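You operate a simulated robot arm through the tools that you are given. There is no shell and no other tool.

The job below is to be done with a simulated robot arm. You get a single attempt, and the scene is never put back.

TASK
Measure a beaker of rinse into the empty jug on the goods bench.
Fine: fill the beaker to about its line from the spout bottle and tip it all in; spill hardly any; put bottle and beaker back where they were.
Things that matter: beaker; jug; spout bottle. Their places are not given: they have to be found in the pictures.

It is judged by the outcome, as a careful person would: the job done as asked, and still so three seconds after it is handed in. It fails if anything else is knocked over, pushed out of place, dropped, spilled or broken.

THE ROBOT
A 6-joint arm with a three-finger gripper, fixed in place. Base frame: the origin is at the foot of the arm, x ahead of it, y to its left, z up. Lengths are in cm, angles in degrees, forces in N, time in s.
Its first joint turns from -166.0 to 166.0 degrees. Payload 4.89 kg.
Tool frame: the origin (TCP) lies between the finger pads and is the grasp point; the fingertips stand 3 cm ahead of it; z points along the fingers, y is the line along which they close. Largest opening 16.4 cm; the body of the gripper starts 12.5 cm behind the TCP.
Orientation is that of the tool frame in the base frame, as a unit quaternion [w, x, y, z]. With the fingers straight down and closing along the base's y, the tool's x points along the base's -x, its y along +y and its z along -z.

THE INTERFACE
- The arm moves only by the tool step_arm. Its arguments are lists of equal length, an entry for each row: "dp": the shift along the tool's x, y, z in cm, a list of three; "angular": the turn, a rotation vector about the tool's x, y, z in degrees, a list of three; "fingers": the opening, from 0 (shut) to 1 (fully open). In form: {"dp": [[dx, dy, dz], ...], "angular": [[ax, ay, az], ...], "fingers": [fingers, ...]}. A call has 1 to 20 rows; each row shifts and turns the commanded pose from where the row before left it, along the tool's axes as they then stand. Rows are played at 5 a second. More than 5 cm and 8.6 degrees between two rows, or a gripper value outside its range, and nothing of the call is played. A pose out of reach is approached as far as the arm can. The call stops where the force on the tool passes 40 N (or 10 N more than at its start, if that is more) or the arm is blocked; 0.2 s more then pass. Each finger travels about 10.8 cm/s and halts on what it meets, pressing with about 45 N; the grip force reading is that of the motor and also rises with nothing between the fingers. The clock runs only during rows and for 0.2 s after the last one: add rows that do not move to give the fingers time. It gives the time, the measured TCP pose, the force on the tool (base axes), the opening and the grip force at its end, in the units of the frame above (readings bear some noise), with the torque about the TCP (base axes, N m) and any sound that the robot's microphone picked up.
- Cameras (640 x 400 px; columns grow to the right, rows downward): "scene" is fixed at [39.9, -65.06, 141.69]; the picture's right is [0.99, -0.16, 0.00], its down [-0.05, -0.29, -0.96] and it looks along [0.15, 0.94, -0.30] (base axes); focal length 361 px, centre (320, 200). "wrist" rides on the gripper at [7.6, -0.2, -15.2] in the tool frame; the picture's right is [0.02, 1.00, 0.00], its down [-0.88, 0.02, -0.47] and it looks along [-0.47, 0.01, 0.88] (tool axes); focal length 247 px, centre (320, 200).
- get_image(camera): a new picture of that camera. No time passes.
- move_column(by): slides the trunk up (or, below 0, down) by that many cm; the arm rides with it, the base frame stays. It gives what a move gives, with no picture.
- point_at(camera, pixels): there is no depth. For up to 12 entries [column, row, z] of the newest picture of that camera ("zoom" is the newest enlarged one), the place [x, y] in the base frame at which the ray of that pixel passes the height z, good to about 0.3 cm. No time passes.
- close_up(camera, box): a new picture of the part [left, top, right, bottom] of that camera's present view, enlarged. No time passes.
- sign_off(): hands the job in; it is judged then, once.

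Leave the gripper open and the arm clear of the work at the hand-in unless told otherwise.

The tools are called after "Request:" as name(argument=value, ...) on one line, values as JSON. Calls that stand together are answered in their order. step_arm: Moves the arm, as the interface text tells. Its arguments: {"type":"object","properties":{"dp":{"type":"array"},"angular":{"type":"array"},"fingers":{"type":"array"}},"required":["dp","angular","fingers"]} The other tools are called the same way: move_column (by) slides the trunk up or down; get_image (camera) takes a picture; point_at (camera, pixels) gives the place at which the rays of pixels pass given heights; close_up (camera, box) takes an enlarged picture of a part of a camera's view; sign_off () hands the job in.

At the start:

```text
time_s: 0.0
eef_pos: [64.99, 16.42, 117.55]
ee_rot: [0.0, 0.0, 1.0, 0.0]
wrist_force: [0.2, 0.2, 0.6]
moment: [0.01, -0.01, 0.03]
width: 16.4
gripper_force: 0.0
trunk travel left (down, up): [-17.5, 21.5]
```

scene: 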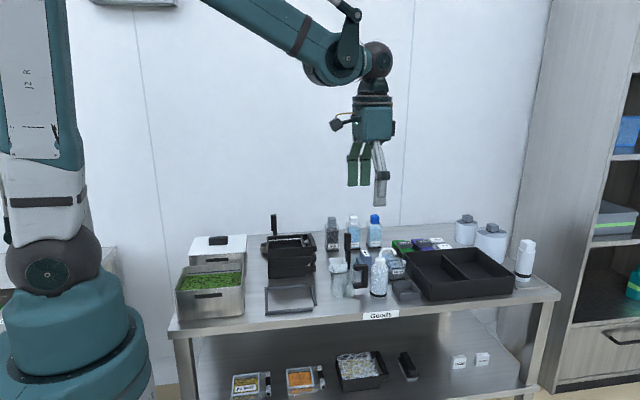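
wrist: 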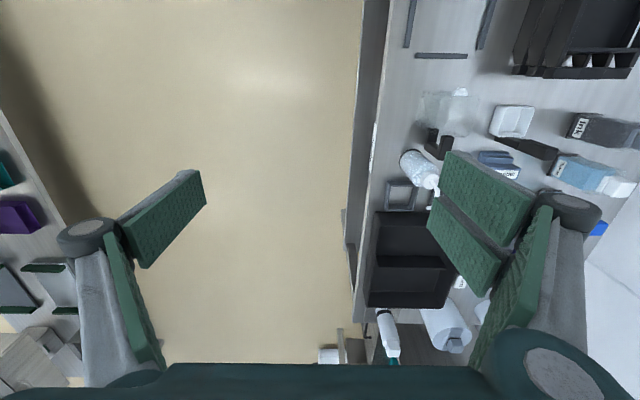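

I see a steel bench labelled "Goods" with many items, so I'll start with enlarged views of its middle, left and right.

Request:
close_up(camera="scene", box=[310, 200, 430, 320])

Request:
close_up(camera="scene", box=[160, 200, 340, 330])

Request:
close_up(camera="scene", box=[380, 190, 570, 310])

Request:
close_up(camera="wrist", box=[360, 60, 640, 235])

```text
3.33 times, centred on (370, 260) of scene
```

zoom: 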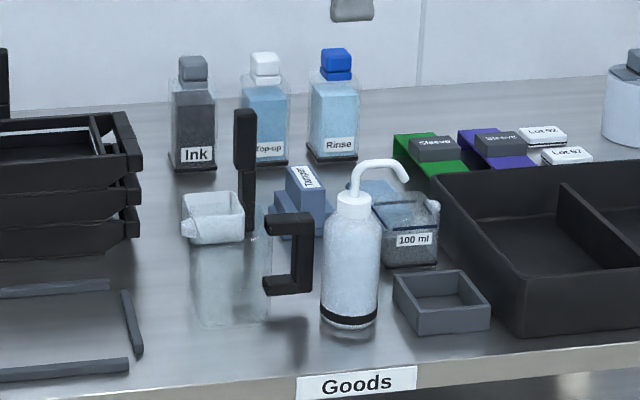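

```text
3.08 times, centred on (250, 265) of scene
```

zoom: 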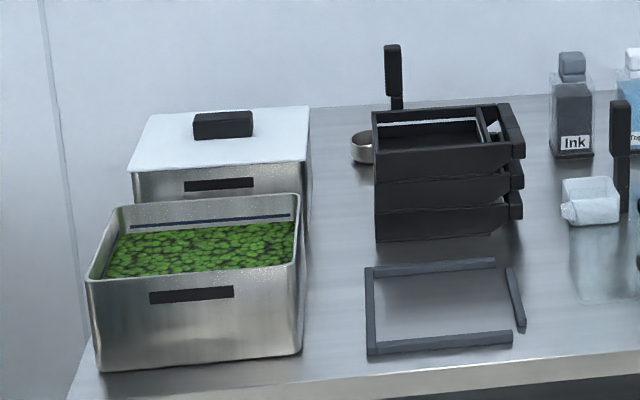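

```text
3.33 times, centred on (475, 250) of scene
```

zoom: 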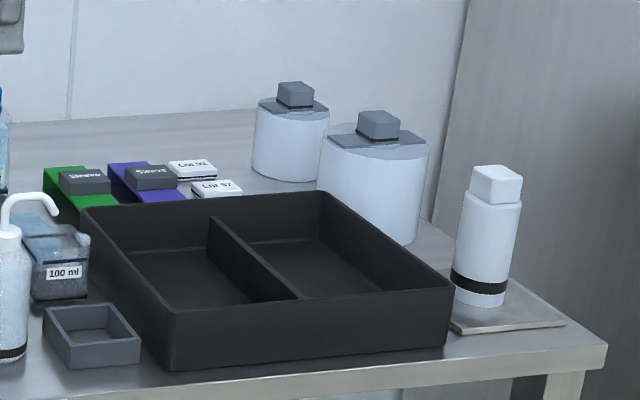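

```text
2.29 times, centred on (500, 148) of wrist
```

zoom: 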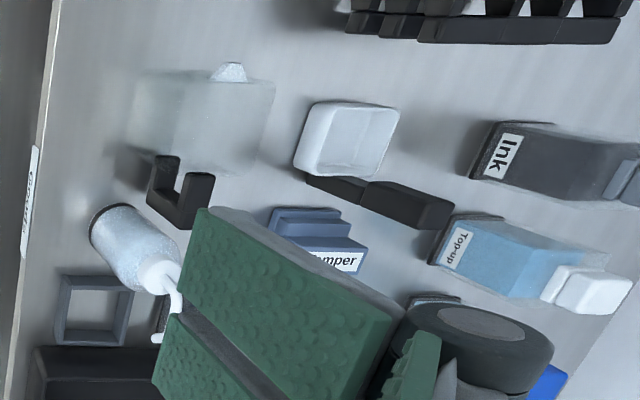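

The jug is the clear vessel with the black handle near zoom (230,270). The spout bottle is at (350,260), and the beaker marked "100 ml" is at (410,235). To find the bench height, I'll compare the small grey tray's front-left corner in both views, at scene (397,300) and wrist (387,182).

Request:
point_at(camera="scene", pixels=[[396.8, 300, 70], [396.8, 300, 80], [396.8, 300, 90], [396.8, 300, 100]])

Request:
point_at(camera="wrist", pixels=[[387.4, 181.7, 70], [387.4, 181.7, 80], [387.4, 181.7, 90], [387.4, 181.7, 100]])

```text
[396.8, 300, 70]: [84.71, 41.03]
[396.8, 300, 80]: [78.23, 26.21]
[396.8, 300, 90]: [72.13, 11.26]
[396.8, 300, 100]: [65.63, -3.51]
```

```text
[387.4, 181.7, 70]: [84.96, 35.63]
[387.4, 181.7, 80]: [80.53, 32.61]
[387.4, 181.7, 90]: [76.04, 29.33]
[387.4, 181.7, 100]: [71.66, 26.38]
```

The bench top comes out at about z 75. I'll project the object bases at that height.

Request:
point_at(camera="scene", pixels=[[379, 297.5, 75], [334, 298, 75], [353, 296, 75], [389, 280, 75], [405, 280, 75], [341, 272, 75], [396.8, 300, 75], [385, 315, 75], [170, 331, 75], [560, 298, 75]])

Request:
point_at(camera="wrist", pixels=[[364, 200, 75], [408, 160, 75], [425, 120, 75], [500, 110, 75], [387, 182, 75]])

```text
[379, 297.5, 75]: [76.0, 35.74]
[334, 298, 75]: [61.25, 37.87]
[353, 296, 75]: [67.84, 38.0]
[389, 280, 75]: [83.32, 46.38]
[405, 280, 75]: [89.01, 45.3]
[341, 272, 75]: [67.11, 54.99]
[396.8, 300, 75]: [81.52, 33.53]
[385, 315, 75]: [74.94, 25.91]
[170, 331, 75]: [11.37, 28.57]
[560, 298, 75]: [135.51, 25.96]
```

```text
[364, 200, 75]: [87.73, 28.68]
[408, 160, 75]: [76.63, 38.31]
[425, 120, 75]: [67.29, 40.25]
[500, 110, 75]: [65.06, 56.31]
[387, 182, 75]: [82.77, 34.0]
```

The bottle is near (76,37), the jug near (64,40) and the beaker near (86,47). To look at them closely, I'll turn the tool a quarter turn about its axis so the wrist camera faces the bench, staying high up.

Request:
step_arm(dp=[[0, 0, 0], [0, 0, 0], [0, 0, 0], [0, 0, 0], [0, 0, 0], [0, 0, 0], [0, 0, 0], [0, 0, 0], [0, 0, 0], [0, 0, 0], [0, 0, 0], [0, -3, 0], [0, -3, 0], [0, -3, 0], [0, 0, 0]], angular=[[0, 0, -8.2], [0, 0, -8.2], [0, 0, -8.2], [0, 0, -8.2], [0, 0, -8.2], [0, 0, -8.2], [0, 0, -8.2], [0, 0, -8.2], [0, 0, -8.2], [0, 0, -8.2], [0, 0, -8], [0, 0, 0], [0, 0, 0], [0, 0, 0], [0, 0, 0]], fingers=[1, 1, 1, 1, 1, 1, 1, 1, 1, 1, 1, 1, 1, 1, 1])

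Request:
get_image(camera="wrist")

Request:
get_image(camera="scene")

```text
time_s: 3.2
eef_pos: [74.17, 16.48, 117.4]
ee_rot: [0.0, -0.707, 0.707, 0.0]
wrist_force: [0.8, 0.4, -1.1]
moment: [-0.02, 0.13, -0.05]
width: 16.41
gripper_force: 0.0
trunk travel left (down, up): [-17.5, 21.5]
```

```text
taken
```

wrist: 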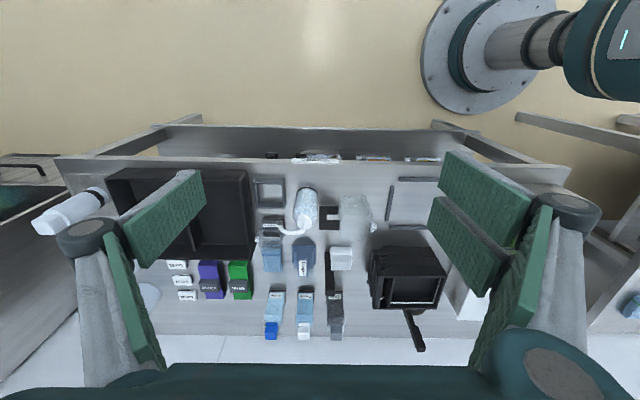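

```text
taken
```

scene: 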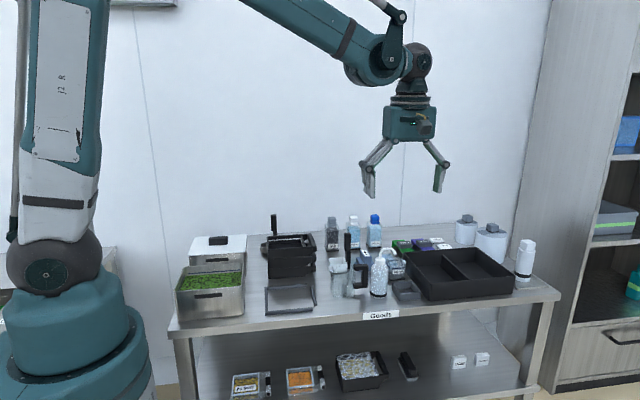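

The wrist view now covers the work, with picture right along base -x. I'll enlarge it.

Request:
close_up(camera="wrist", box=[220, 150, 400, 262])

Request:
close_up(camera="wrist", box=[250, 175, 330, 225])

Request:
close_up(camera="wrist", box=[240, 215, 360, 290])

Request:
close_up(camera="scene", box=[370, 240, 418, 300])

Request:
close_up(camera="scene", box=[320, 240, 400, 300])

```text
3.56 times, centred on (310, 206) of wrist
```

zoom: 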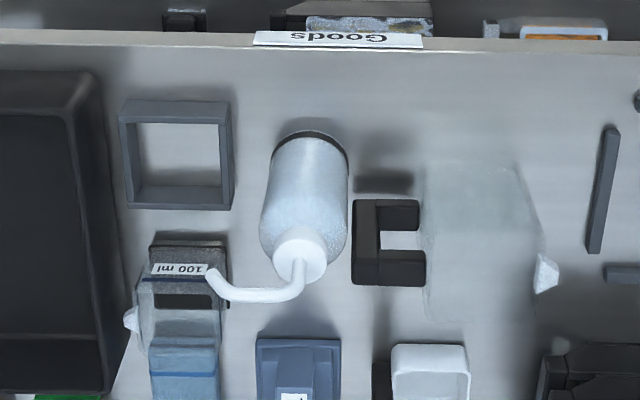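

```text
8.00 times, centred on (290, 200) of wrist
```

zoom: 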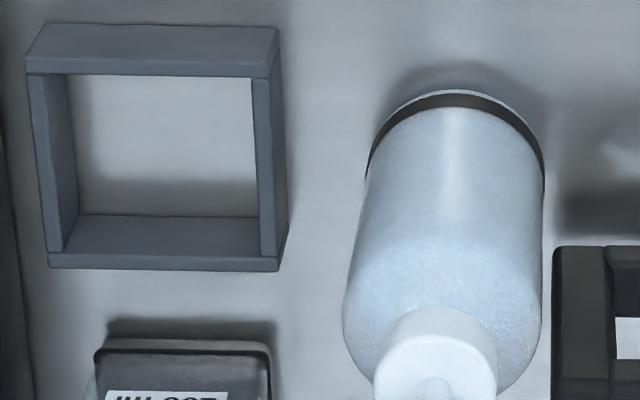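

```text
5.33 times, centred on (300, 252) of wrist
```

zoom: 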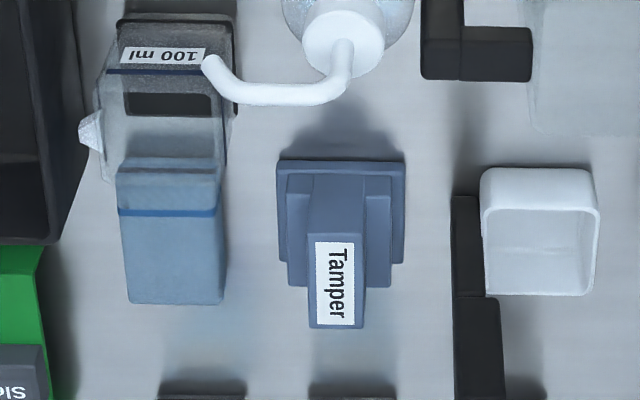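

```text
6.67 times, centred on (394, 270) of scene
```

zoom: 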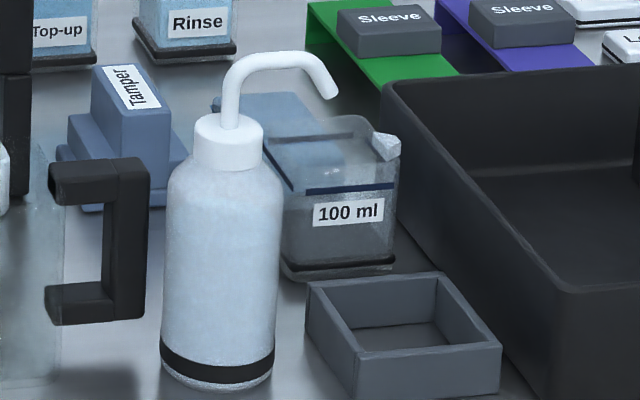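

```text
6.67 times, centred on (360, 270) of scene
```

zoom: 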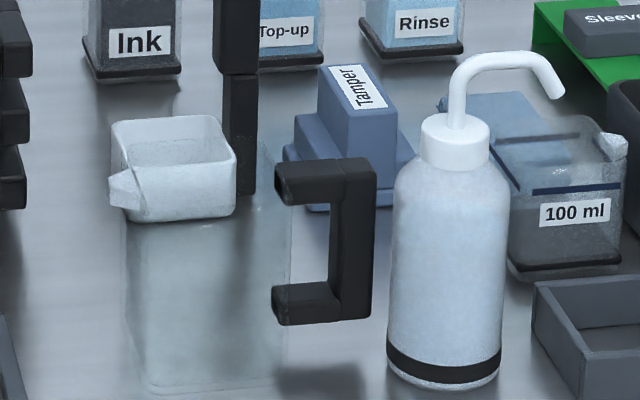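

The beaker is the clear box with the dark base, a blue line and a lip on its +x side. A light-blue block stands just behind it. The top of the bottle's spout is at about z 91, so I can safely bring the camera lower and closer with the TCP at z 105.

Request:
step_arm(dp=[[-2.7, -2.4, 2.5], [-2.7, -2.4, 2.5], [-2.7, -2.4, 2.5], [-2.7, -2.4, 2.5], [-2.7, -2.4, 2.4], [0, 0, 0]], angular=[[0, 0, 0], [0, 0, 0], [0, 0, 0], [0, 0, 0], [0, 0, 0], [0, 0, 0]], fingers=[1, 1, 1, 1, 1, 1])

Request:
get_image(camera="wrist")

Request:
close_up(camera="wrist", box=[260, 150, 420, 250])

```text
time_s: 4.6
eef_pos: [86.17, 29.94, 105.01]
ee_rot: [0.001, 0.707, -0.707, 0.0]
wrist_force: [0.6, -0.8, -0.3]
moment: [-0.06, 0.08, 0.0]
width: 16.39
gripper_force: 0.2
trunk travel left (down, up): [-17.5, 21.5]
```

```text
taken
```

wrist: 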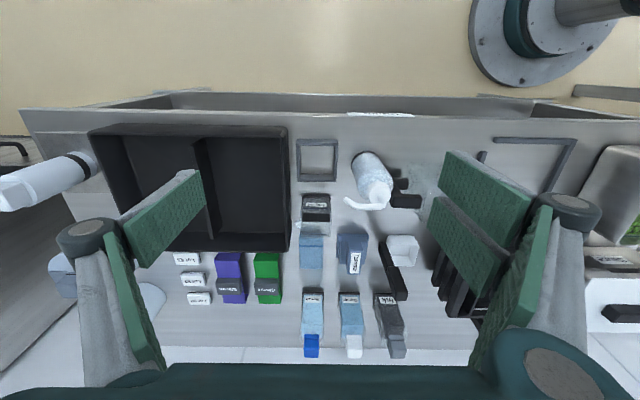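

```text
4.00 times, centred on (340, 200) of wrist
```

zoom: 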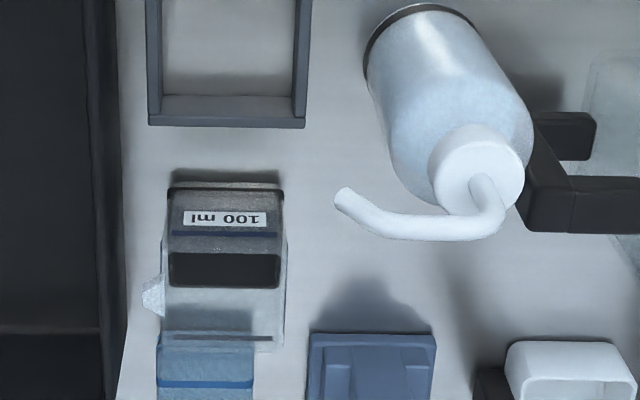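

I'll measure the beaker corners, the small tray and the bottle base at bench height, plus candidate heights for the rim.

Request:
point_at(camera="zoom", pixels=[[168, 188, 75], [283, 188, 75], [150, 126, 75], [305, 126, 75], [160, 340, 75], [285, 340, 82], [285, 340, 80], [163, 250, 82], [285, 250, 82], [148, 295, 81], [122, 200, 75], [310, 340, 75]])

Request:
close_up(camera="wrist", box=[285, 185, 349, 225])

Request:
close_up(camera="wrist", box=[285, 215, 365, 265])

Request:
close_up(camera="wrist", box=[335, 140, 415, 215])

```text
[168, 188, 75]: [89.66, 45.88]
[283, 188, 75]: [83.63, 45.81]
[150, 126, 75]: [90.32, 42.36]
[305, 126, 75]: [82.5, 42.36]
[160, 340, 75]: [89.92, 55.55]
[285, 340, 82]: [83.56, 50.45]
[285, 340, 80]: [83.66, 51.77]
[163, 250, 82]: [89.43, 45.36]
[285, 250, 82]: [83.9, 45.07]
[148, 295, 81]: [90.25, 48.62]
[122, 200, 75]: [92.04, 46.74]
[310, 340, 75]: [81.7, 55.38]
```

```text
10.00 times, centred on (317, 205) of wrist
```

zoom: 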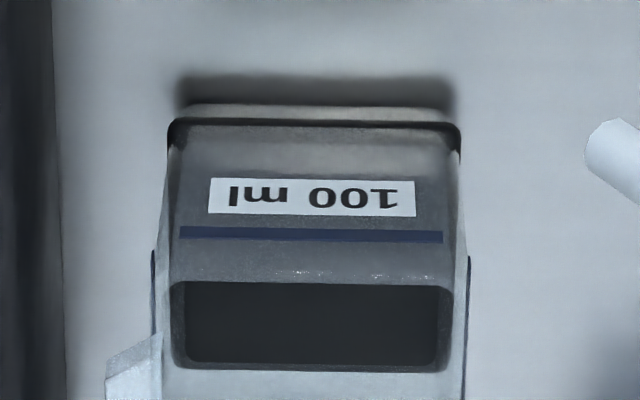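

```text
8.00 times, centred on (325, 240) of wrist
```

zoom: 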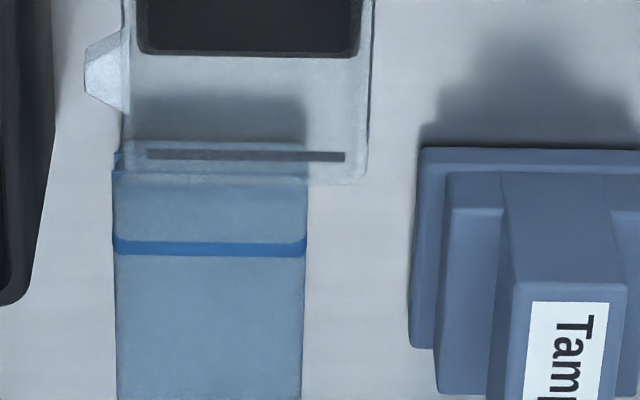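

```text
5.33 times, centred on (375, 178) of wrist
```

zoom: 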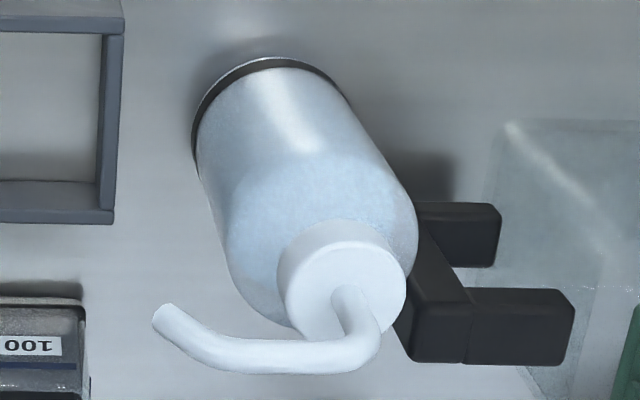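

The beaker stands at about x 83.6–89.7, y 45.8–51.5, and its rim is near z 81.3. Next I'll measure the bottle, its spout and the jug handle, using the newest zoom and the scene.

Request:
point_at(camera="zoom", pixels=[[192, 150, 75], [270, 57, 75], [345, 95, 75], [165, 320, 87], [165, 320, 89], [350, 300, 91], [500, 205, 77], [500, 265, 77], [575, 300, 86], [575, 360, 86], [410, 330, 86], [342, 280, 87]])

Request:
point_at(camera="scene", pixels=[[370, 294.5, 75], [387, 294.5, 75], [378.5, 298, 75], [378.5, 264, 87], [396, 254.3, 88]])

```text
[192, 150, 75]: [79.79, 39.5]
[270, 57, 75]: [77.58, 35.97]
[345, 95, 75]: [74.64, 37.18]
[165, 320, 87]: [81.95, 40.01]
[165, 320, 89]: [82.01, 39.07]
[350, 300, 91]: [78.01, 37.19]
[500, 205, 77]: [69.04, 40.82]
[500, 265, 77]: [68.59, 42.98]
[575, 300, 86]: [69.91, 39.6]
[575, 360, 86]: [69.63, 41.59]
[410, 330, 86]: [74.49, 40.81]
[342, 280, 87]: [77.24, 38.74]
```

```text
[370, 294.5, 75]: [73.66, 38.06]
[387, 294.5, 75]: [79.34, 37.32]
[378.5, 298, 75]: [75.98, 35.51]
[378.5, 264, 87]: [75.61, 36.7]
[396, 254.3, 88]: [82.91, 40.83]
```

The bottle centre is about (76.8, 38.8) with radius 3, and its spout points along +x with the tip near (82.2, 40, 88). The jug handle comes close at x≤74.5, y≥40. I plan to grip the bottle level from the front, fingers closing along x. First I'll turn the tool 180° about its axis, up high.

Request:
step_arm(dp=[[0, 0, 0], [0, 0, 0], [0, 0, 0], [0, 0, 0], [0, 0, 0], [0, 0, 0], [0, 0, 0], [0, 0, 0], [0, 0, 0], [0, 0, 0], [0, 0, 0], [0, 0, 0], [0, 0, 0], [0, 0, 0], [0, 0, 0], [0, 0, 0], [0, 0, 0], [0, 0, 0], [0, 0, 0], [0, 0, 0]], angular=[[0, 0, 8.5], [0, 0, 8.5], [0, 0, 8.5], [0, 0, 8.5], [0, 0, 8.5], [0, 0, 8.5], [0, 0, 8.5], [0, 0, 8.5], [0, 0, 8.5], [0, 0, 8.5], [0, 0, 8.5], [0, 0, 8.5], [0, 0, 8.5], [0, 0, 8.5], [0, 0, 8.5], [0, 0, 8.5], [0, 0, 8.5], [0, 0, 8.5], [0, 0, 8.5], [0, 0, 8.5]], fingers=[1, 1, 1, 1, 1, 1, 1, 1, 1, 1, 1, 1, 1, 1, 1, 1, 1, 1, 1, 1])

```text
time_s: 8.8
eef_pos: [86.05, 30.05, 104.94]
ee_rot: [0.0, 0.644, 0.765, 0.0]
wrist_force: [-0.1, -0.1, 0.2]
moment: [-0.01, 0.01, 0.0]
width: 16.39
gripper_force: 0.1
trunk travel left (down, up): [-17.5, 21.5]
```

The yaw went fine. I'll finish the last 10°, pull back to about (76.5, 17), then pitch the tool up to point level along +y.

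Request:
step_arm(dp=[[0, 0, 0], [0, 0, 0], [-3.2, -2.4, 0], [-3.2, -2.4, 0], [-3.2, -2.4, 0], [-3.2, -2.4, 0], [0, 0, 0], [0, 0, 0], [0, 0, 0], [0, 0, 0], [0, 0, 0], [0, 0, 0], [0, 0, 0], [0, 0, 0], [0, 0, 0], [0, 0, 0], [0, 0, 0], [0, 0, 0]], angular=[[0, 0, 5], [0, 0, 5], [0, 0, 0], [0, 0, 0], [0, 0, 0], [0, 0, 0], [0, 8.2, 0], [0, 8.2, 0], [0, 8.2, 0], [0, 8.2, 0], [0, 8.2, 0], [0, 8.2, 0], [0, 8.2, 0], [0, 8.2, 0], [0, 8.2, 0], [0, 8.2, 0], [0, 8, 0], [0, 0, 0]], fingers=[1, 1, 1, 1, 1, 1, 1, 1, 1, 1, 1, 1, 1, 1, 1, 1, 1, 1])

Request:
get_image(camera="wrist")

Request:
get_image(camera="scene")

```text
time_s: 12.6
eef_pos: [76.38, 17.03, 104.87]
ee_rot: [-0.5, 0.5, 0.499, 0.501]
wrist_force: [0.5, 0.2, -0.1]
moment: [0.06, 0.03, 0.02]
width: 16.41
gripper_force: 0.1
trunk travel left (down, up): [-17.5, 21.5]
```

```text
taken
```

wrist: 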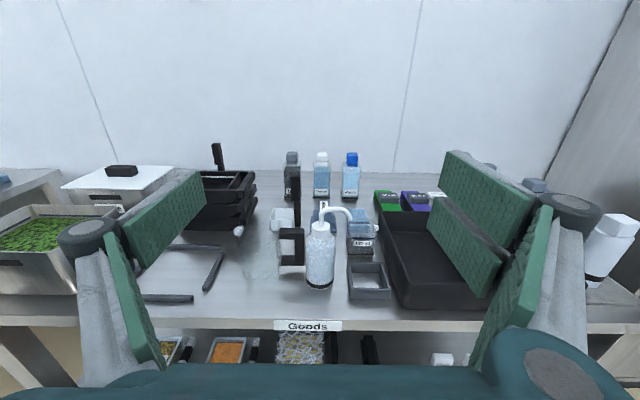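

```text
taken
```

scene: 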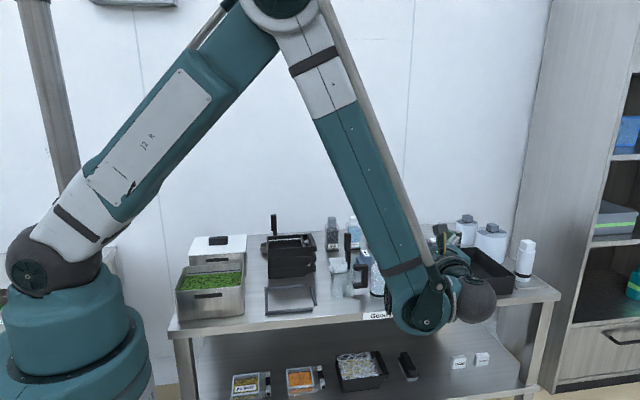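

The wrist now looks over the bench along +y, but the arm blocks the scene view of the bottle. I'll enlarge the wrist view to check the clearances around the bottle and handle.

Request:
close_up(camera="wrist", box=[235, 190, 395, 305])

Request:
close_up(camera="wrist", box=[340, 200, 388, 260])

```text
3.48 times, centred on (315, 248) of wrist
```

zoom: 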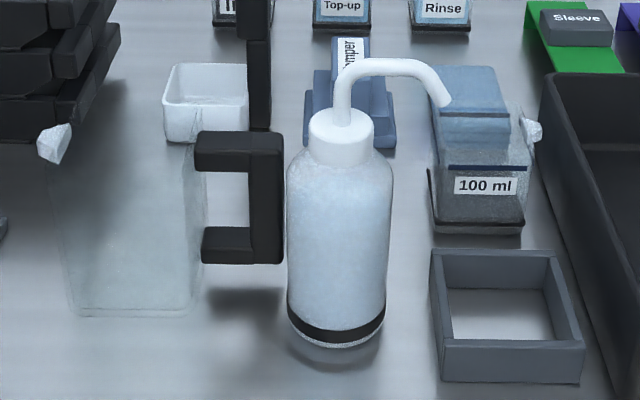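

```text
6.67 times, centred on (364, 230) of wrist
```

zoom: 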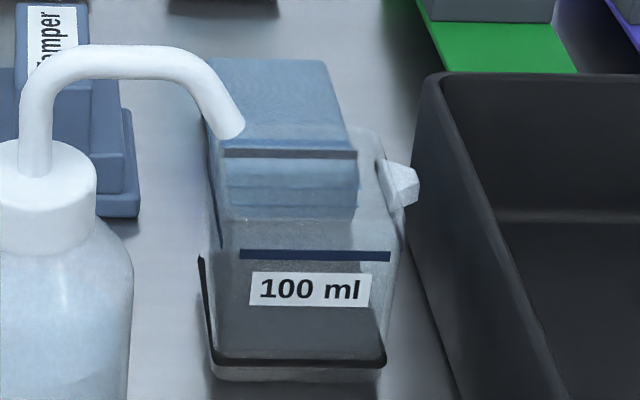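

I'll project the handle's outer corners and the bottle edges from this view.

Request:
close_up(camera="wrist", box=[235, 190, 395, 305])

Request:
point_at(camera="zoom", pixels=[[283, 160, 86], [283, 135, 86], [283, 263, 78], [283, 263, 77], [200, 263, 77], [287, 315, 75], [386, 315, 75], [336, 347, 75], [66, 310, 75], [190, 316, 75], [450, 100, 88], [340, 115, 87.5]])

```text
3.48 times, centred on (315, 248) of wrist
```

zoom: 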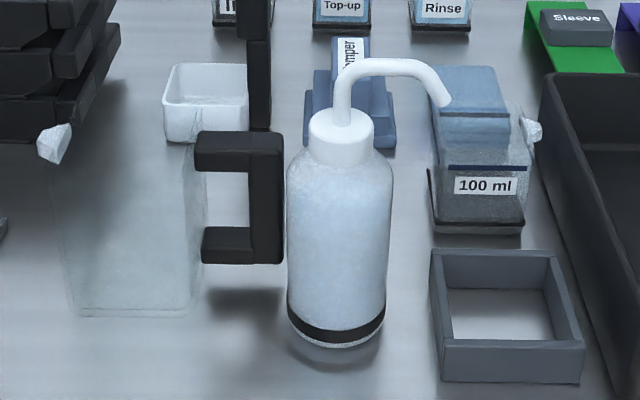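

```text
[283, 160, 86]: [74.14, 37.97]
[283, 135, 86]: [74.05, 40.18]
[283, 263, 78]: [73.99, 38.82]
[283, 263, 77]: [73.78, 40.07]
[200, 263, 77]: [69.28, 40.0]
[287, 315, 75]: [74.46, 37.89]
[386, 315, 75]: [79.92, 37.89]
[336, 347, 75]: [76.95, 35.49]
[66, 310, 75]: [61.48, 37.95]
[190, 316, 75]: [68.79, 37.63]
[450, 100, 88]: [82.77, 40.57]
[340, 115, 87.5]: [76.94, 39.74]
```

The bottle centre is about (77.0, 38.6), and the handle reaches x 74, y≥40. So I'll approach 15° from the +x side, which keeps the left finger off the handle. Now I'll yaw 15°, shift to a standoff near (81, 23.4), half close the fingers and go down to z 80.

Request:
step_arm(dp=[[0, 0, 0], [0, 0, 0], [0, 3.1, 2.47], [0, 3.08, 2.47], [-4.15, 0, 0], [-4.15, 0, 0], [-4.15, 0, 0], [-4.15, 0, 0], [-4.15, 0, 0], [-4.1, 0, 0], [0, 0, 0]], angular=[[7.5, 0, 0], [7.5, 0, 0], [0, 0, 0], [0, 0, 0], [0, 0, 0], [0, 0, 0], [0, 0, 0], [0, 0, 0], [0, 0, 0], [0, 0, 0], [0, 0, 0]], fingers=[0.55, 0.55, 0.55, 0.55, 0.55, 0.55, 0.55, 0.55, 0.55, 0.55, 0.55])

Request:
get_image(camera="wrist")

Request:
get_image(camera="scene")

```text
time_s: 15.0
eef_pos: [81.11, 23.49, 80.24]
ee_rot: [0.561, -0.431, -0.561, -0.43]
wrist_force: [1.0, -0.2, -0.3]
moment: [-0.03, -0.04, -0.02]
width: 9.03
gripper_force: 0.0
trunk travel left (down, up): [-17.5, 21.5]
```

```text
taken
```

wrist: 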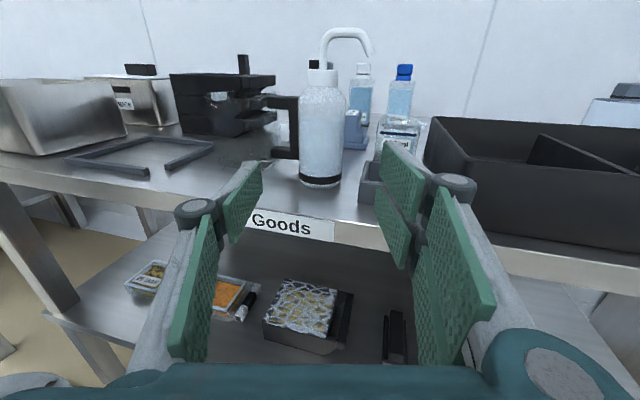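

```text
taken
```

scene: 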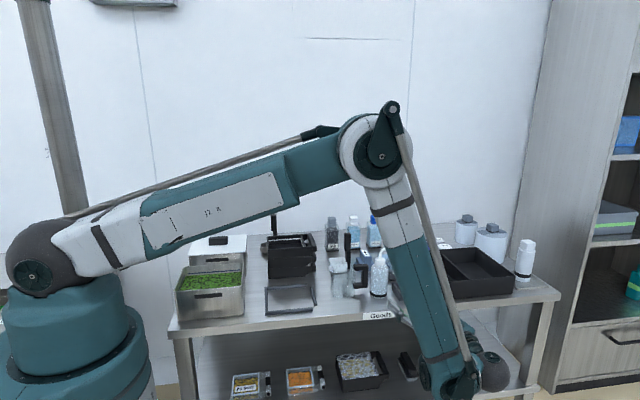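

The bottle is centred between the open fingers, at column 323 of 320. I'll advance 11 cm and check before the last bit.

Request:
step_arm(dp=[[0, 0, 2.2], [0, 0, 2.2], [0, 0, 2.2], [0, 0, 2.2], [0, 0, 2.2], [0, 0, 0]], angular=[[0, 0, 0], [0, 0, 0], [0, 0, 0], [0, 0, 0], [0, 0, 0], [0, 0, 0]], fingers=[0.55, 0.55, 0.55, 0.55, 0.55, 0.55])

Request:
get_image(camera="wrist")

Request:
get_image(camera="scene")

```text
time_s: 16.4
eef_pos: [78.16, 34.28, 80.28]
ee_rot: [-0.561, 0.431, 0.561, 0.43]
wrist_force: [-0.8, 0.1, 0.0]
moment: [0.01, 0.01, 0.01]
width: 9.01
gripper_force: 0.1
trunk travel left (down, up): [-17.5, 21.5]
```

```text
taken
```

wrist: 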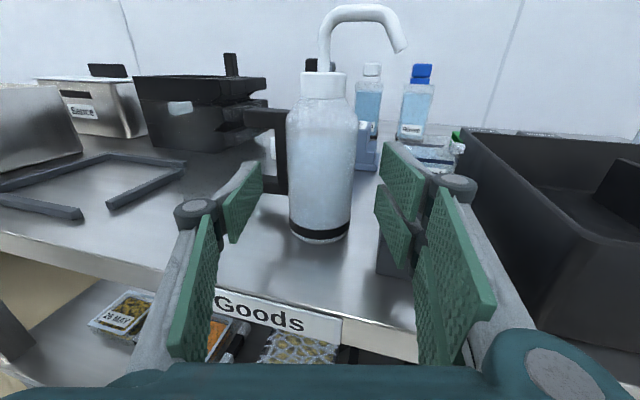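

```text
taken
```

scene: 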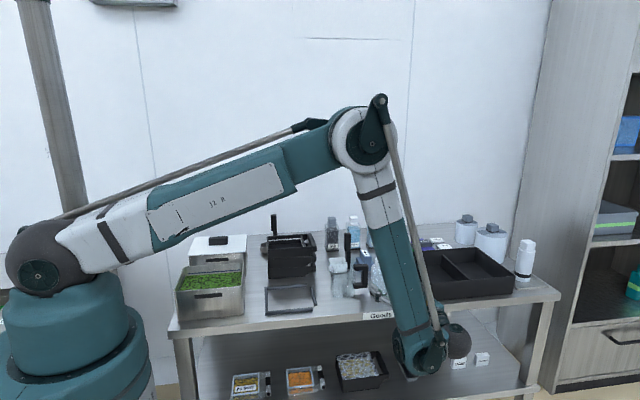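

The bottle stands midway between the fingers and the handle is clear of the left fingertip. I'll advance the last 2.7 cm slowly and take another look.

Request:
step_arm(dp=[[0, 0, 0.9], [0, 0, 0.9], [0, 0, 0.9], [0, 0, 0]], angular=[[0, 0, 0], [0, 0, 0], [0, 0, 0], [0, 0, 0]], fingers=[0.55, 0.55, 0.55, 0.55])

Request:
get_image(camera="wrist")

Request:
close_up(camera="scene", box=[330, 220, 430, 310])

```text
time_s: 17.4
eef_pos: [77.53, 36.79, 80.21]
ee_rot: [-0.56, 0.431, 0.561, 0.431]
wrist_force: [0.0, 0.1, -0.3]
moment: [0.0, 0.01, 0.0]
width: 9.0
gripper_force: 0.2
trunk travel left (down, up): [-17.5, 21.5]
```

```text
taken
```

wrist: 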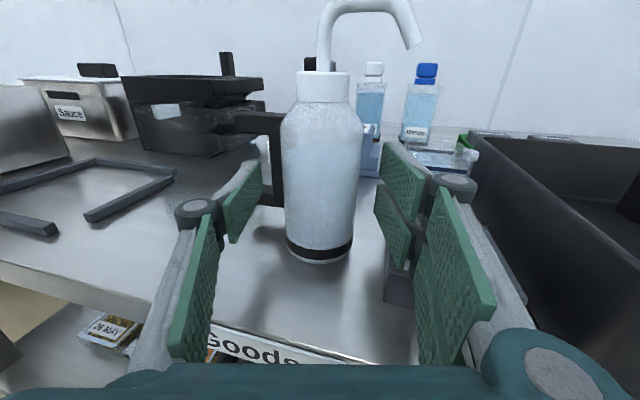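

```text
4.44 times, centred on (380, 265) of scene
```

zoom: 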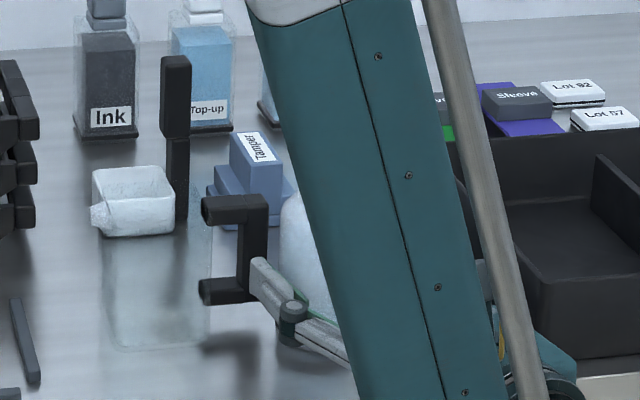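

Before closing, I'll check how deep the bottle sits between the fingertips by projecting its base from this view.

Request:
point_at(camera="wrist", pixels=[[318, 263, 75], [287, 246, 75], [352, 246, 75], [320, 72, 87.5], [284, 200, 77], [284, 118, 86], [388, 300, 75]])

Request:
close_up(camera="wrist", box=[220, 60, 440, 280])

```text
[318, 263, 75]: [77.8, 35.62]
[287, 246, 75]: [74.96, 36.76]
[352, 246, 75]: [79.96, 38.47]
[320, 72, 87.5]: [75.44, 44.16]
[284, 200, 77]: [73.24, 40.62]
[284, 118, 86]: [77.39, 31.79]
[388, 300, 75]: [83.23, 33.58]
```

```text
1.82 times, centred on (330, 170) of wrist
```

zoom: 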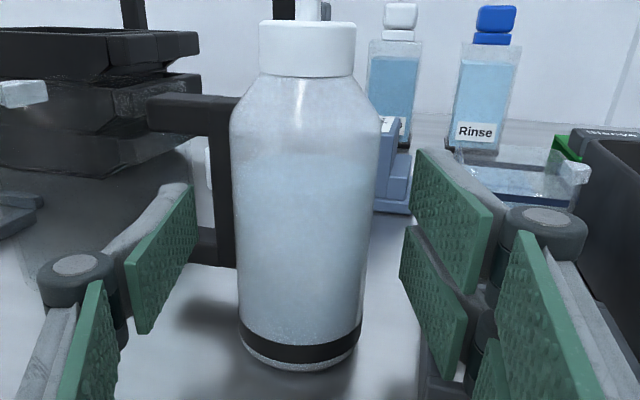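

The bottle centre lies about 1.7 cm ahead of the TCP, as planned. I'll close gently in small steps and watch for contact.

Request:
step_arm(dp=[[0, 0, 0], [0, 0, 0], [0, 0, 0], [0, 0, 0], [0, 0, 0], [0, 0, 0]], angular=[[0, 0, 0], [0, 0, 0], [0, 0, 0], [0, 0, 0], [0, 0, 0], [0, 0, 0]], fingers=[0.46, 0.42, 0.39, 0.37, 0.36, 0.36])

```text
time_s: 18.8
eef_pos: [77.69, 36.79, 80.13]
ee_rot: [0.561, -0.43, -0.561, -0.43]
wrist_force: [0.1, -0.8, -0.2]
moment: [0.02, -0.02, 0.01]
width: 5.91
gripper_force: 0.2
trunk travel left (down, up): [-17.5, 21.5]
```

At 5.91 cm there is still no contact, so I'll keep closing in small steps.

Request:
step_arm(dp=[[0, 0, 0], [0, 0, 0], [0, 0, 0], [0, 0, 0]], angular=[[0, 0, 0], [0, 0, 0], [0, 0, 0], [0, 0, 0]], fingers=[0.35, 0.34, 0.33, 0.33])

```text
time_s: 19.8
eef_pos: [77.6, 36.75, 80.11]
ee_rot: [-0.561, 0.431, 0.561, 0.431]
wrist_force: [1.9, -0.7, 0.8]
moment: [0.04, -0.17, -0.04]
width: 5.6
gripper_force: 45.0
trunk travel left (down, up): [-17.5, 21.5]
```

It's gripped at 5.6 cm with 45 N. I'll check that nothing has moved or squirted.

Request:
get_image(camera="wrist")

Request:
get_image(camera="scene")

```text
taken
```

wrist: 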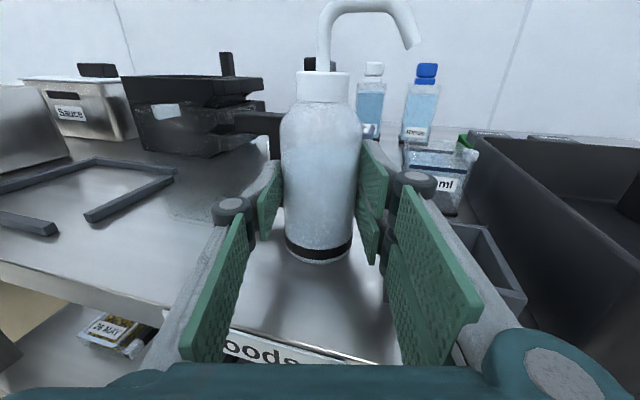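

```text
taken
```

scene: 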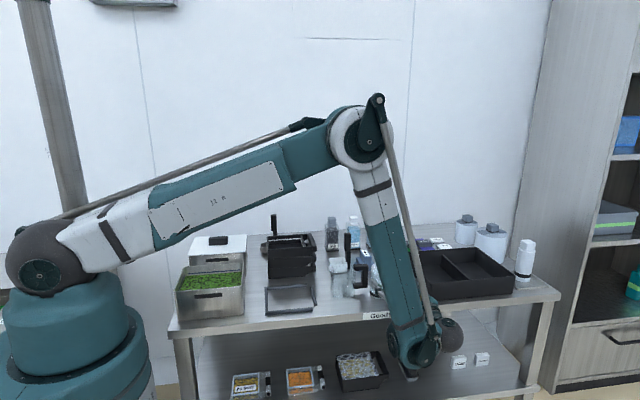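

The bottle is held without disturbance. I'll lift it slowly by 6 cm.

Request:
step_arm(dp=[[0.5, 0, 0], [0.7, 0, 0], [0.8, 0, 0], [1, 0, 0], [1, 0, 0], [1, 0, 0], [1, 0, 0], [0, 0, 0]], angular=[[0, 0, 0], [0, 0, 0], [0, 0, 0], [0, 0, 0], [0, 0, 0], [0, 0, 0], [0, 0, 0], [0, 0, 0]], fingers=[0.3, 0.3, 0.3, 0.3, 0.3, 0.3, 0.3, 0.3])

Request:
get_image(camera="wrist")

```text
time_s: 21.6
eef_pos: [77.55, 36.87, 86.15]
ee_rot: [0.561, -0.43, -0.561, -0.431]
wrist_force: [-0.6, -0.1, -3.0]
moment: [-0.05, 0.0, 0.01]
width: 5.62
gripper_force: 44.5
trunk travel left (down, up): [-17.5, 21.5]
```

```text
taken
```

wrist: 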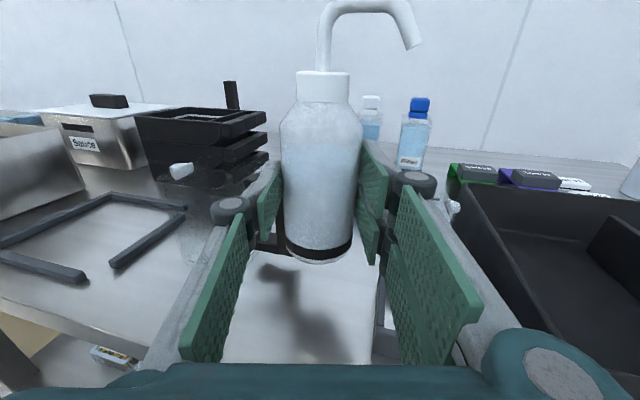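

The bottle weighs about 3 N. From the views, the jug rim is only about z 85. I'll raise the TCP to z 92 and move the upright bottle to the −x side of the beaker, so that the spout swings over it when rolled.

Request:
step_arm(dp=[[1, 0, 0], [1.2, 0, 0], [1.3, 0, 0], [1.3, 0, 0], [1.05, 0, 0], [0, 0.15, 1], [0, 0.2, 1.4], [0, 0.2, 1.4], [0, 0.2, 1.4], [0, 0.2, 1.4], [0, 0.19, 1.3], [0, 0, 0]], angular=[[0, 0, 0], [0, 0, 0], [0, 0, 0], [0, 0, 0], [0, 0, 0], [0, 0, 0], [0, 0, 0], [0, 0, 0], [0, 0, 0], [0, 0, 0], [0, 0, 0], [0, 0, 0]], fingers=[0.3, 0.3, 0.3, 0.3, 0.3, 0.3, 0.3, 0.3, 0.3, 0.3, 0.3, 0.3])

Request:
get_image(camera="wrist")

Request:
get_image(camera="scene")

```text
time_s: 24.2
eef_pos: [76.55, 44.71, 91.92]
ee_rot: [-0.561, 0.43, 0.561, 0.43]
wrist_force: [0.0, 0.6, -2.5]
moment: [-0.05, -0.02, 0.0]
width: 5.61
gripper_force: 44.9
trunk travel left (down, up): [-17.5, 21.5]
```

```text
taken
```

wrist: 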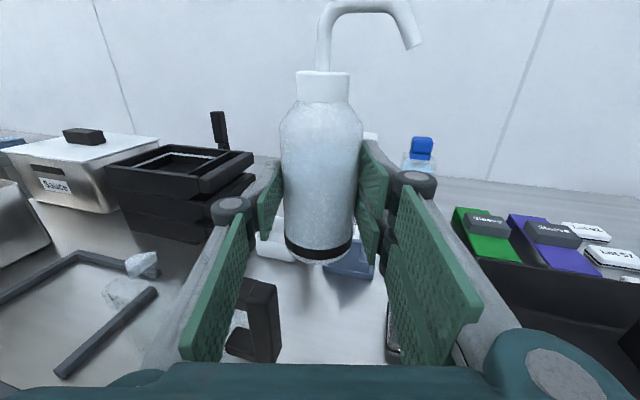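

```text
taken
```

scene: 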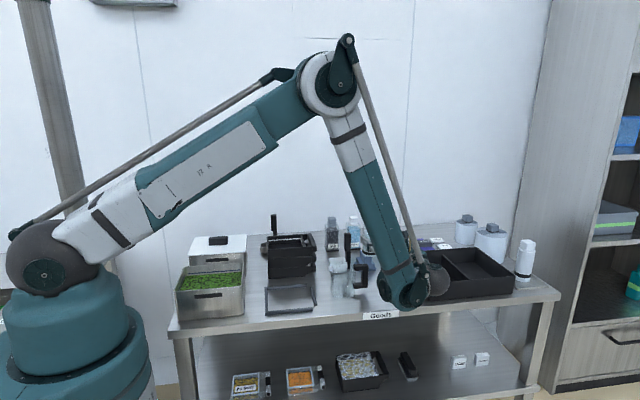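

The bottle is in place, and the beaker is just visible at (395,330) behind the right finger. I'll roll 32° toward the beaker, stop, and look.

Request:
step_arm(dp=[[0, 0, 0], [0, 0, 0], [0, 0, 0], [0, 0, 0], [0, 0, 0], [0, 0, 0], [0, 0, 0]], angular=[[0, 0, 5], [0, 0, 6], [0, 0, 6], [0, 0, 6], [0, 0, 5], [0, 0, 4], [0, 0, 0]], fingers=[0.3, 0.3, 0.3, 0.3, 0.3, 0.3, 0.3])

Request:
get_image(camera="wrist")

Request:
get_image(camera="scene")

```text
time_s: 25.8
eef_pos: [76.52, 44.64, 91.99]
ee_rot: [0.658, -0.568, -0.421, -0.26]
wrist_force: [0.1, -0.1, -2.0]
moment: [-0.06, 0.0, -0.03]
width: 5.59
gripper_force: 44.5
trunk travel left (down, up): [-17.5, 21.5]
```

```text
taken
```

wrist: 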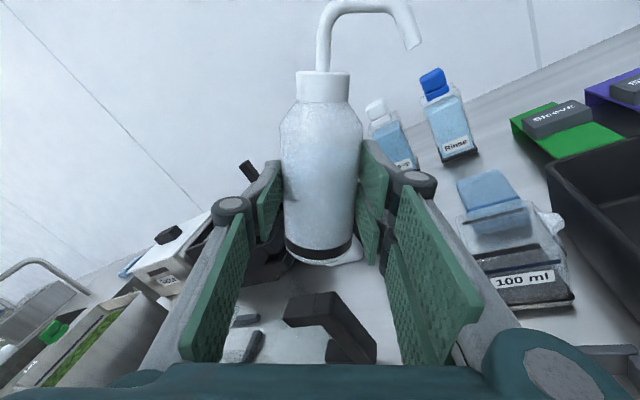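

```text
taken
```

scene: 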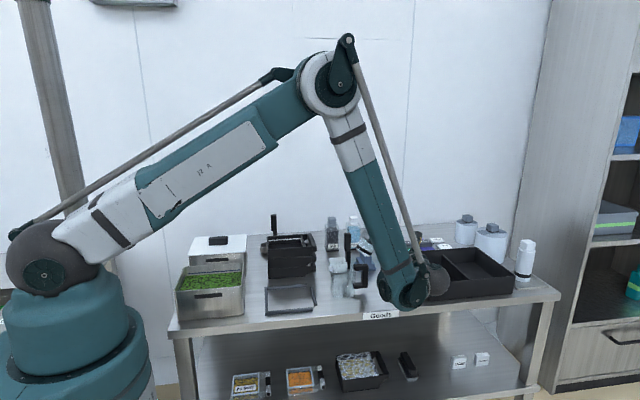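

The wrist camera now sees the beaker at (515,260), which will let me watch the level. The spout tip will fall over its left edge at this angle and move toward the centre as I roll further. I'll lower the TCP by 4 cm and roll to about 44°.

Request:
step_arm(dp=[[-1.1, 0.7, 0], [-1.1, 0.7, 0], [-1.1, 0.7, 0], [0, 0, 0], [0, 0, 0], [0, 0, 0], [0, 0, 0]], angular=[[0, 0, 0], [0, 0, 0], [0, 0, 0], [0, 0, 4], [0, 0, 4], [0, 0, 4], [0, 0, 0]], fingers=[0.3, 0.3, 0.3, 0.3, 0.3, 0.3, 0.3])

Request:
get_image(camera="wrist")

Request:
close_up(camera="wrist", box=[400, 130, 590, 320])

```text
time_s: 27.4
eef_pos: [76.71, 44.65, 88.16]
ee_rot: [0.681, -0.61, -0.359, -0.19]
wrist_force: [-0.1, 0.0, -2.0]
moment: [-0.05, -0.02, 0.0]
width: 5.63
gripper_force: 45.2
trunk travel left (down, up): [-17.5, 21.5]
```

```text
taken
```

wrist: 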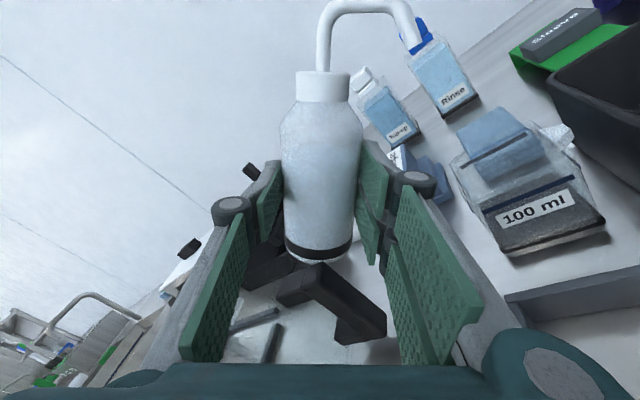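

```text
2.11 times, centred on (495, 225) of wrist
```

zoom: 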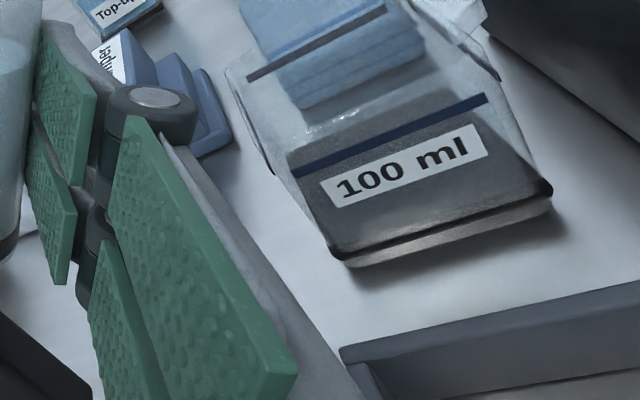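

Nothing has flowed yet at 44°. I'll roll on by 4° and 4°, checking the beaker.

Request:
step_arm(dp=[[0, 0, 0], [0, 0, 0], [0, 0, 0]], angular=[[0, 0, 3], [0, 0, 3], [0, 0, 0]], fingers=[0.3, 0.3, 0.3])

Request:
get_image(camera="wrist")

```text
time_s: 28.2
eef_pos: [76.72, 44.72, 88.24]
ee_rot: [0.691, -0.627, -0.327, -0.152]
wrist_force: [-0.9, -0.3, -0.3]
moment: [-0.03, -0.03, -0.03]
width: 5.62
gripper_force: 44.5
trunk travel left (down, up): [-17.5, 21.5]
```

```text
taken
```

wrist: 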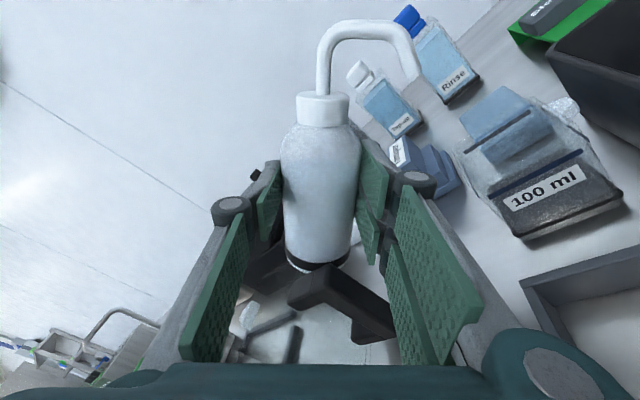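

The bottle top dropped in the picture and the force on the tool fell, so the bottle's bottom must have touched the jug handle. I'll stop and lift straight up.

Request:
step_arm(dp=[[0.64, -0.77, 0], [0.64, -0.77, 0], [0.64, -0.77, 0], [0, 0, 0]], angular=[[0, 0, 0], [0, 0, 0], [0, 0, 0], [0, 0, 0]], fingers=[0.3, 0.3, 0.3, 0.3])

Request:
get_image(camera="wrist")

Request:
get_image(camera="scene")

```text
time_s: 29.2
eef_pos: [76.63, 44.63, 91.21]
ee_rot: [0.69, -0.628, -0.326, -0.154]
wrist_force: [0.4, 0.3, -2.0]
moment: [-0.05, -0.05, 0.03]
width: 5.58
gripper_force: 44.8
trunk travel left (down, up): [-17.5, 21.5]
```

```text
taken
```

wrist: 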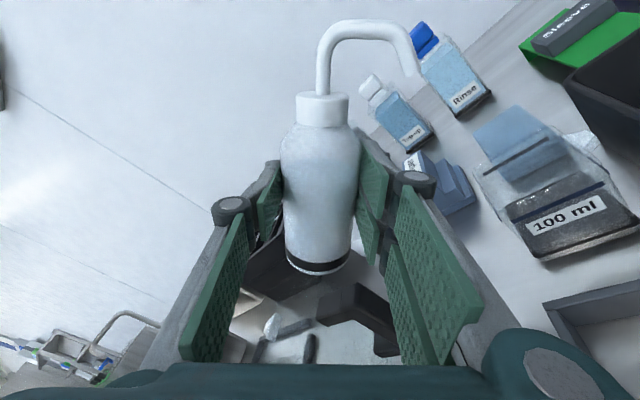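

```text
taken
```

scene: 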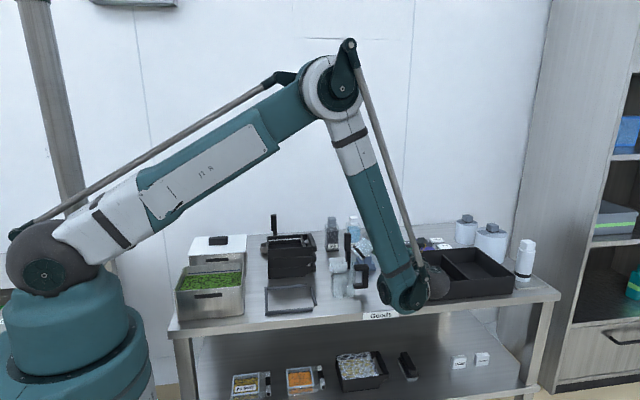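

I'll take a close look at the spout, the beaker and the jug for any flow or shift.

Request:
close_up(camera="wrist", box=[370, 10, 530, 110])

Request:
close_up(camera="wrist", box=[440, 90, 640, 270])

Request:
close_up(camera="wrist", box=[220, 220, 440, 370])

Request:
close_up(camera="scene", box=[310, 220, 410, 310])

```text
4.00 times, centred on (450, 60) of wrist
```

zoom: 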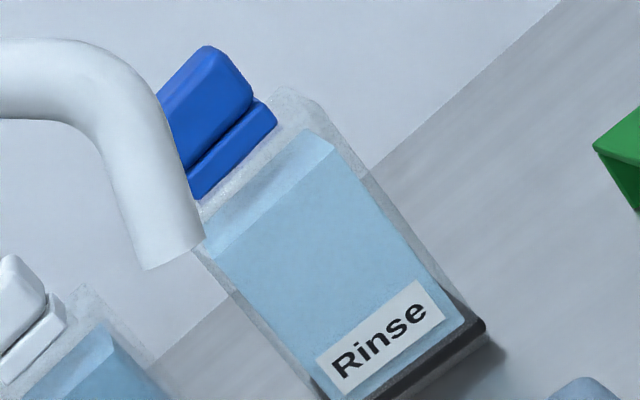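

```text
2.22 times, centred on (540, 180) of wrist
```

zoom: 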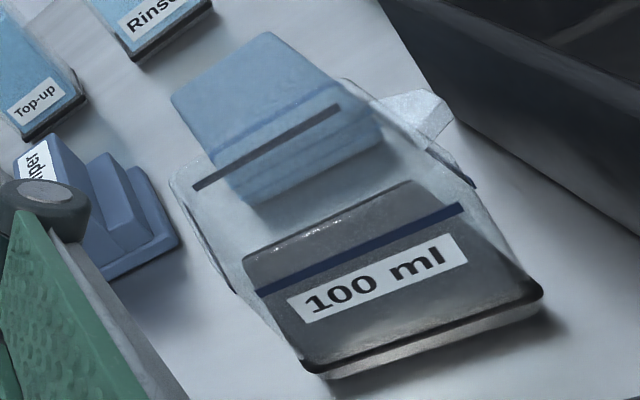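

```text
2.67 times, centred on (330, 295) of wrist
```

zoom: 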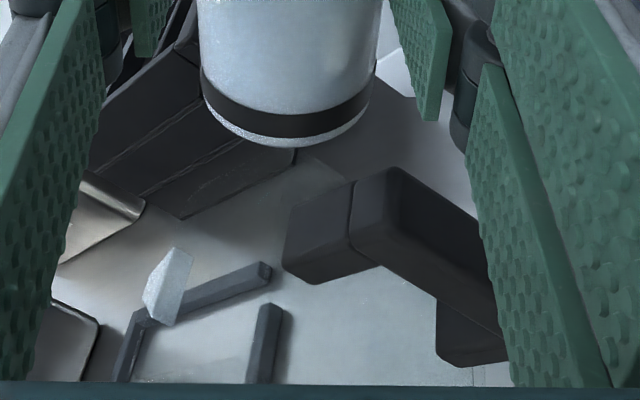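

```text
4.44 times, centred on (360, 265) of scene
```

zoom: 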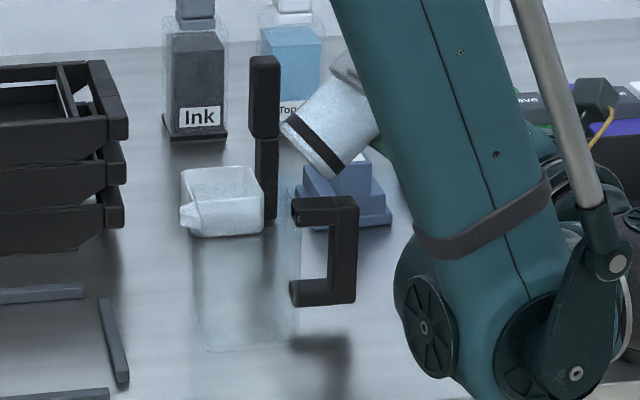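

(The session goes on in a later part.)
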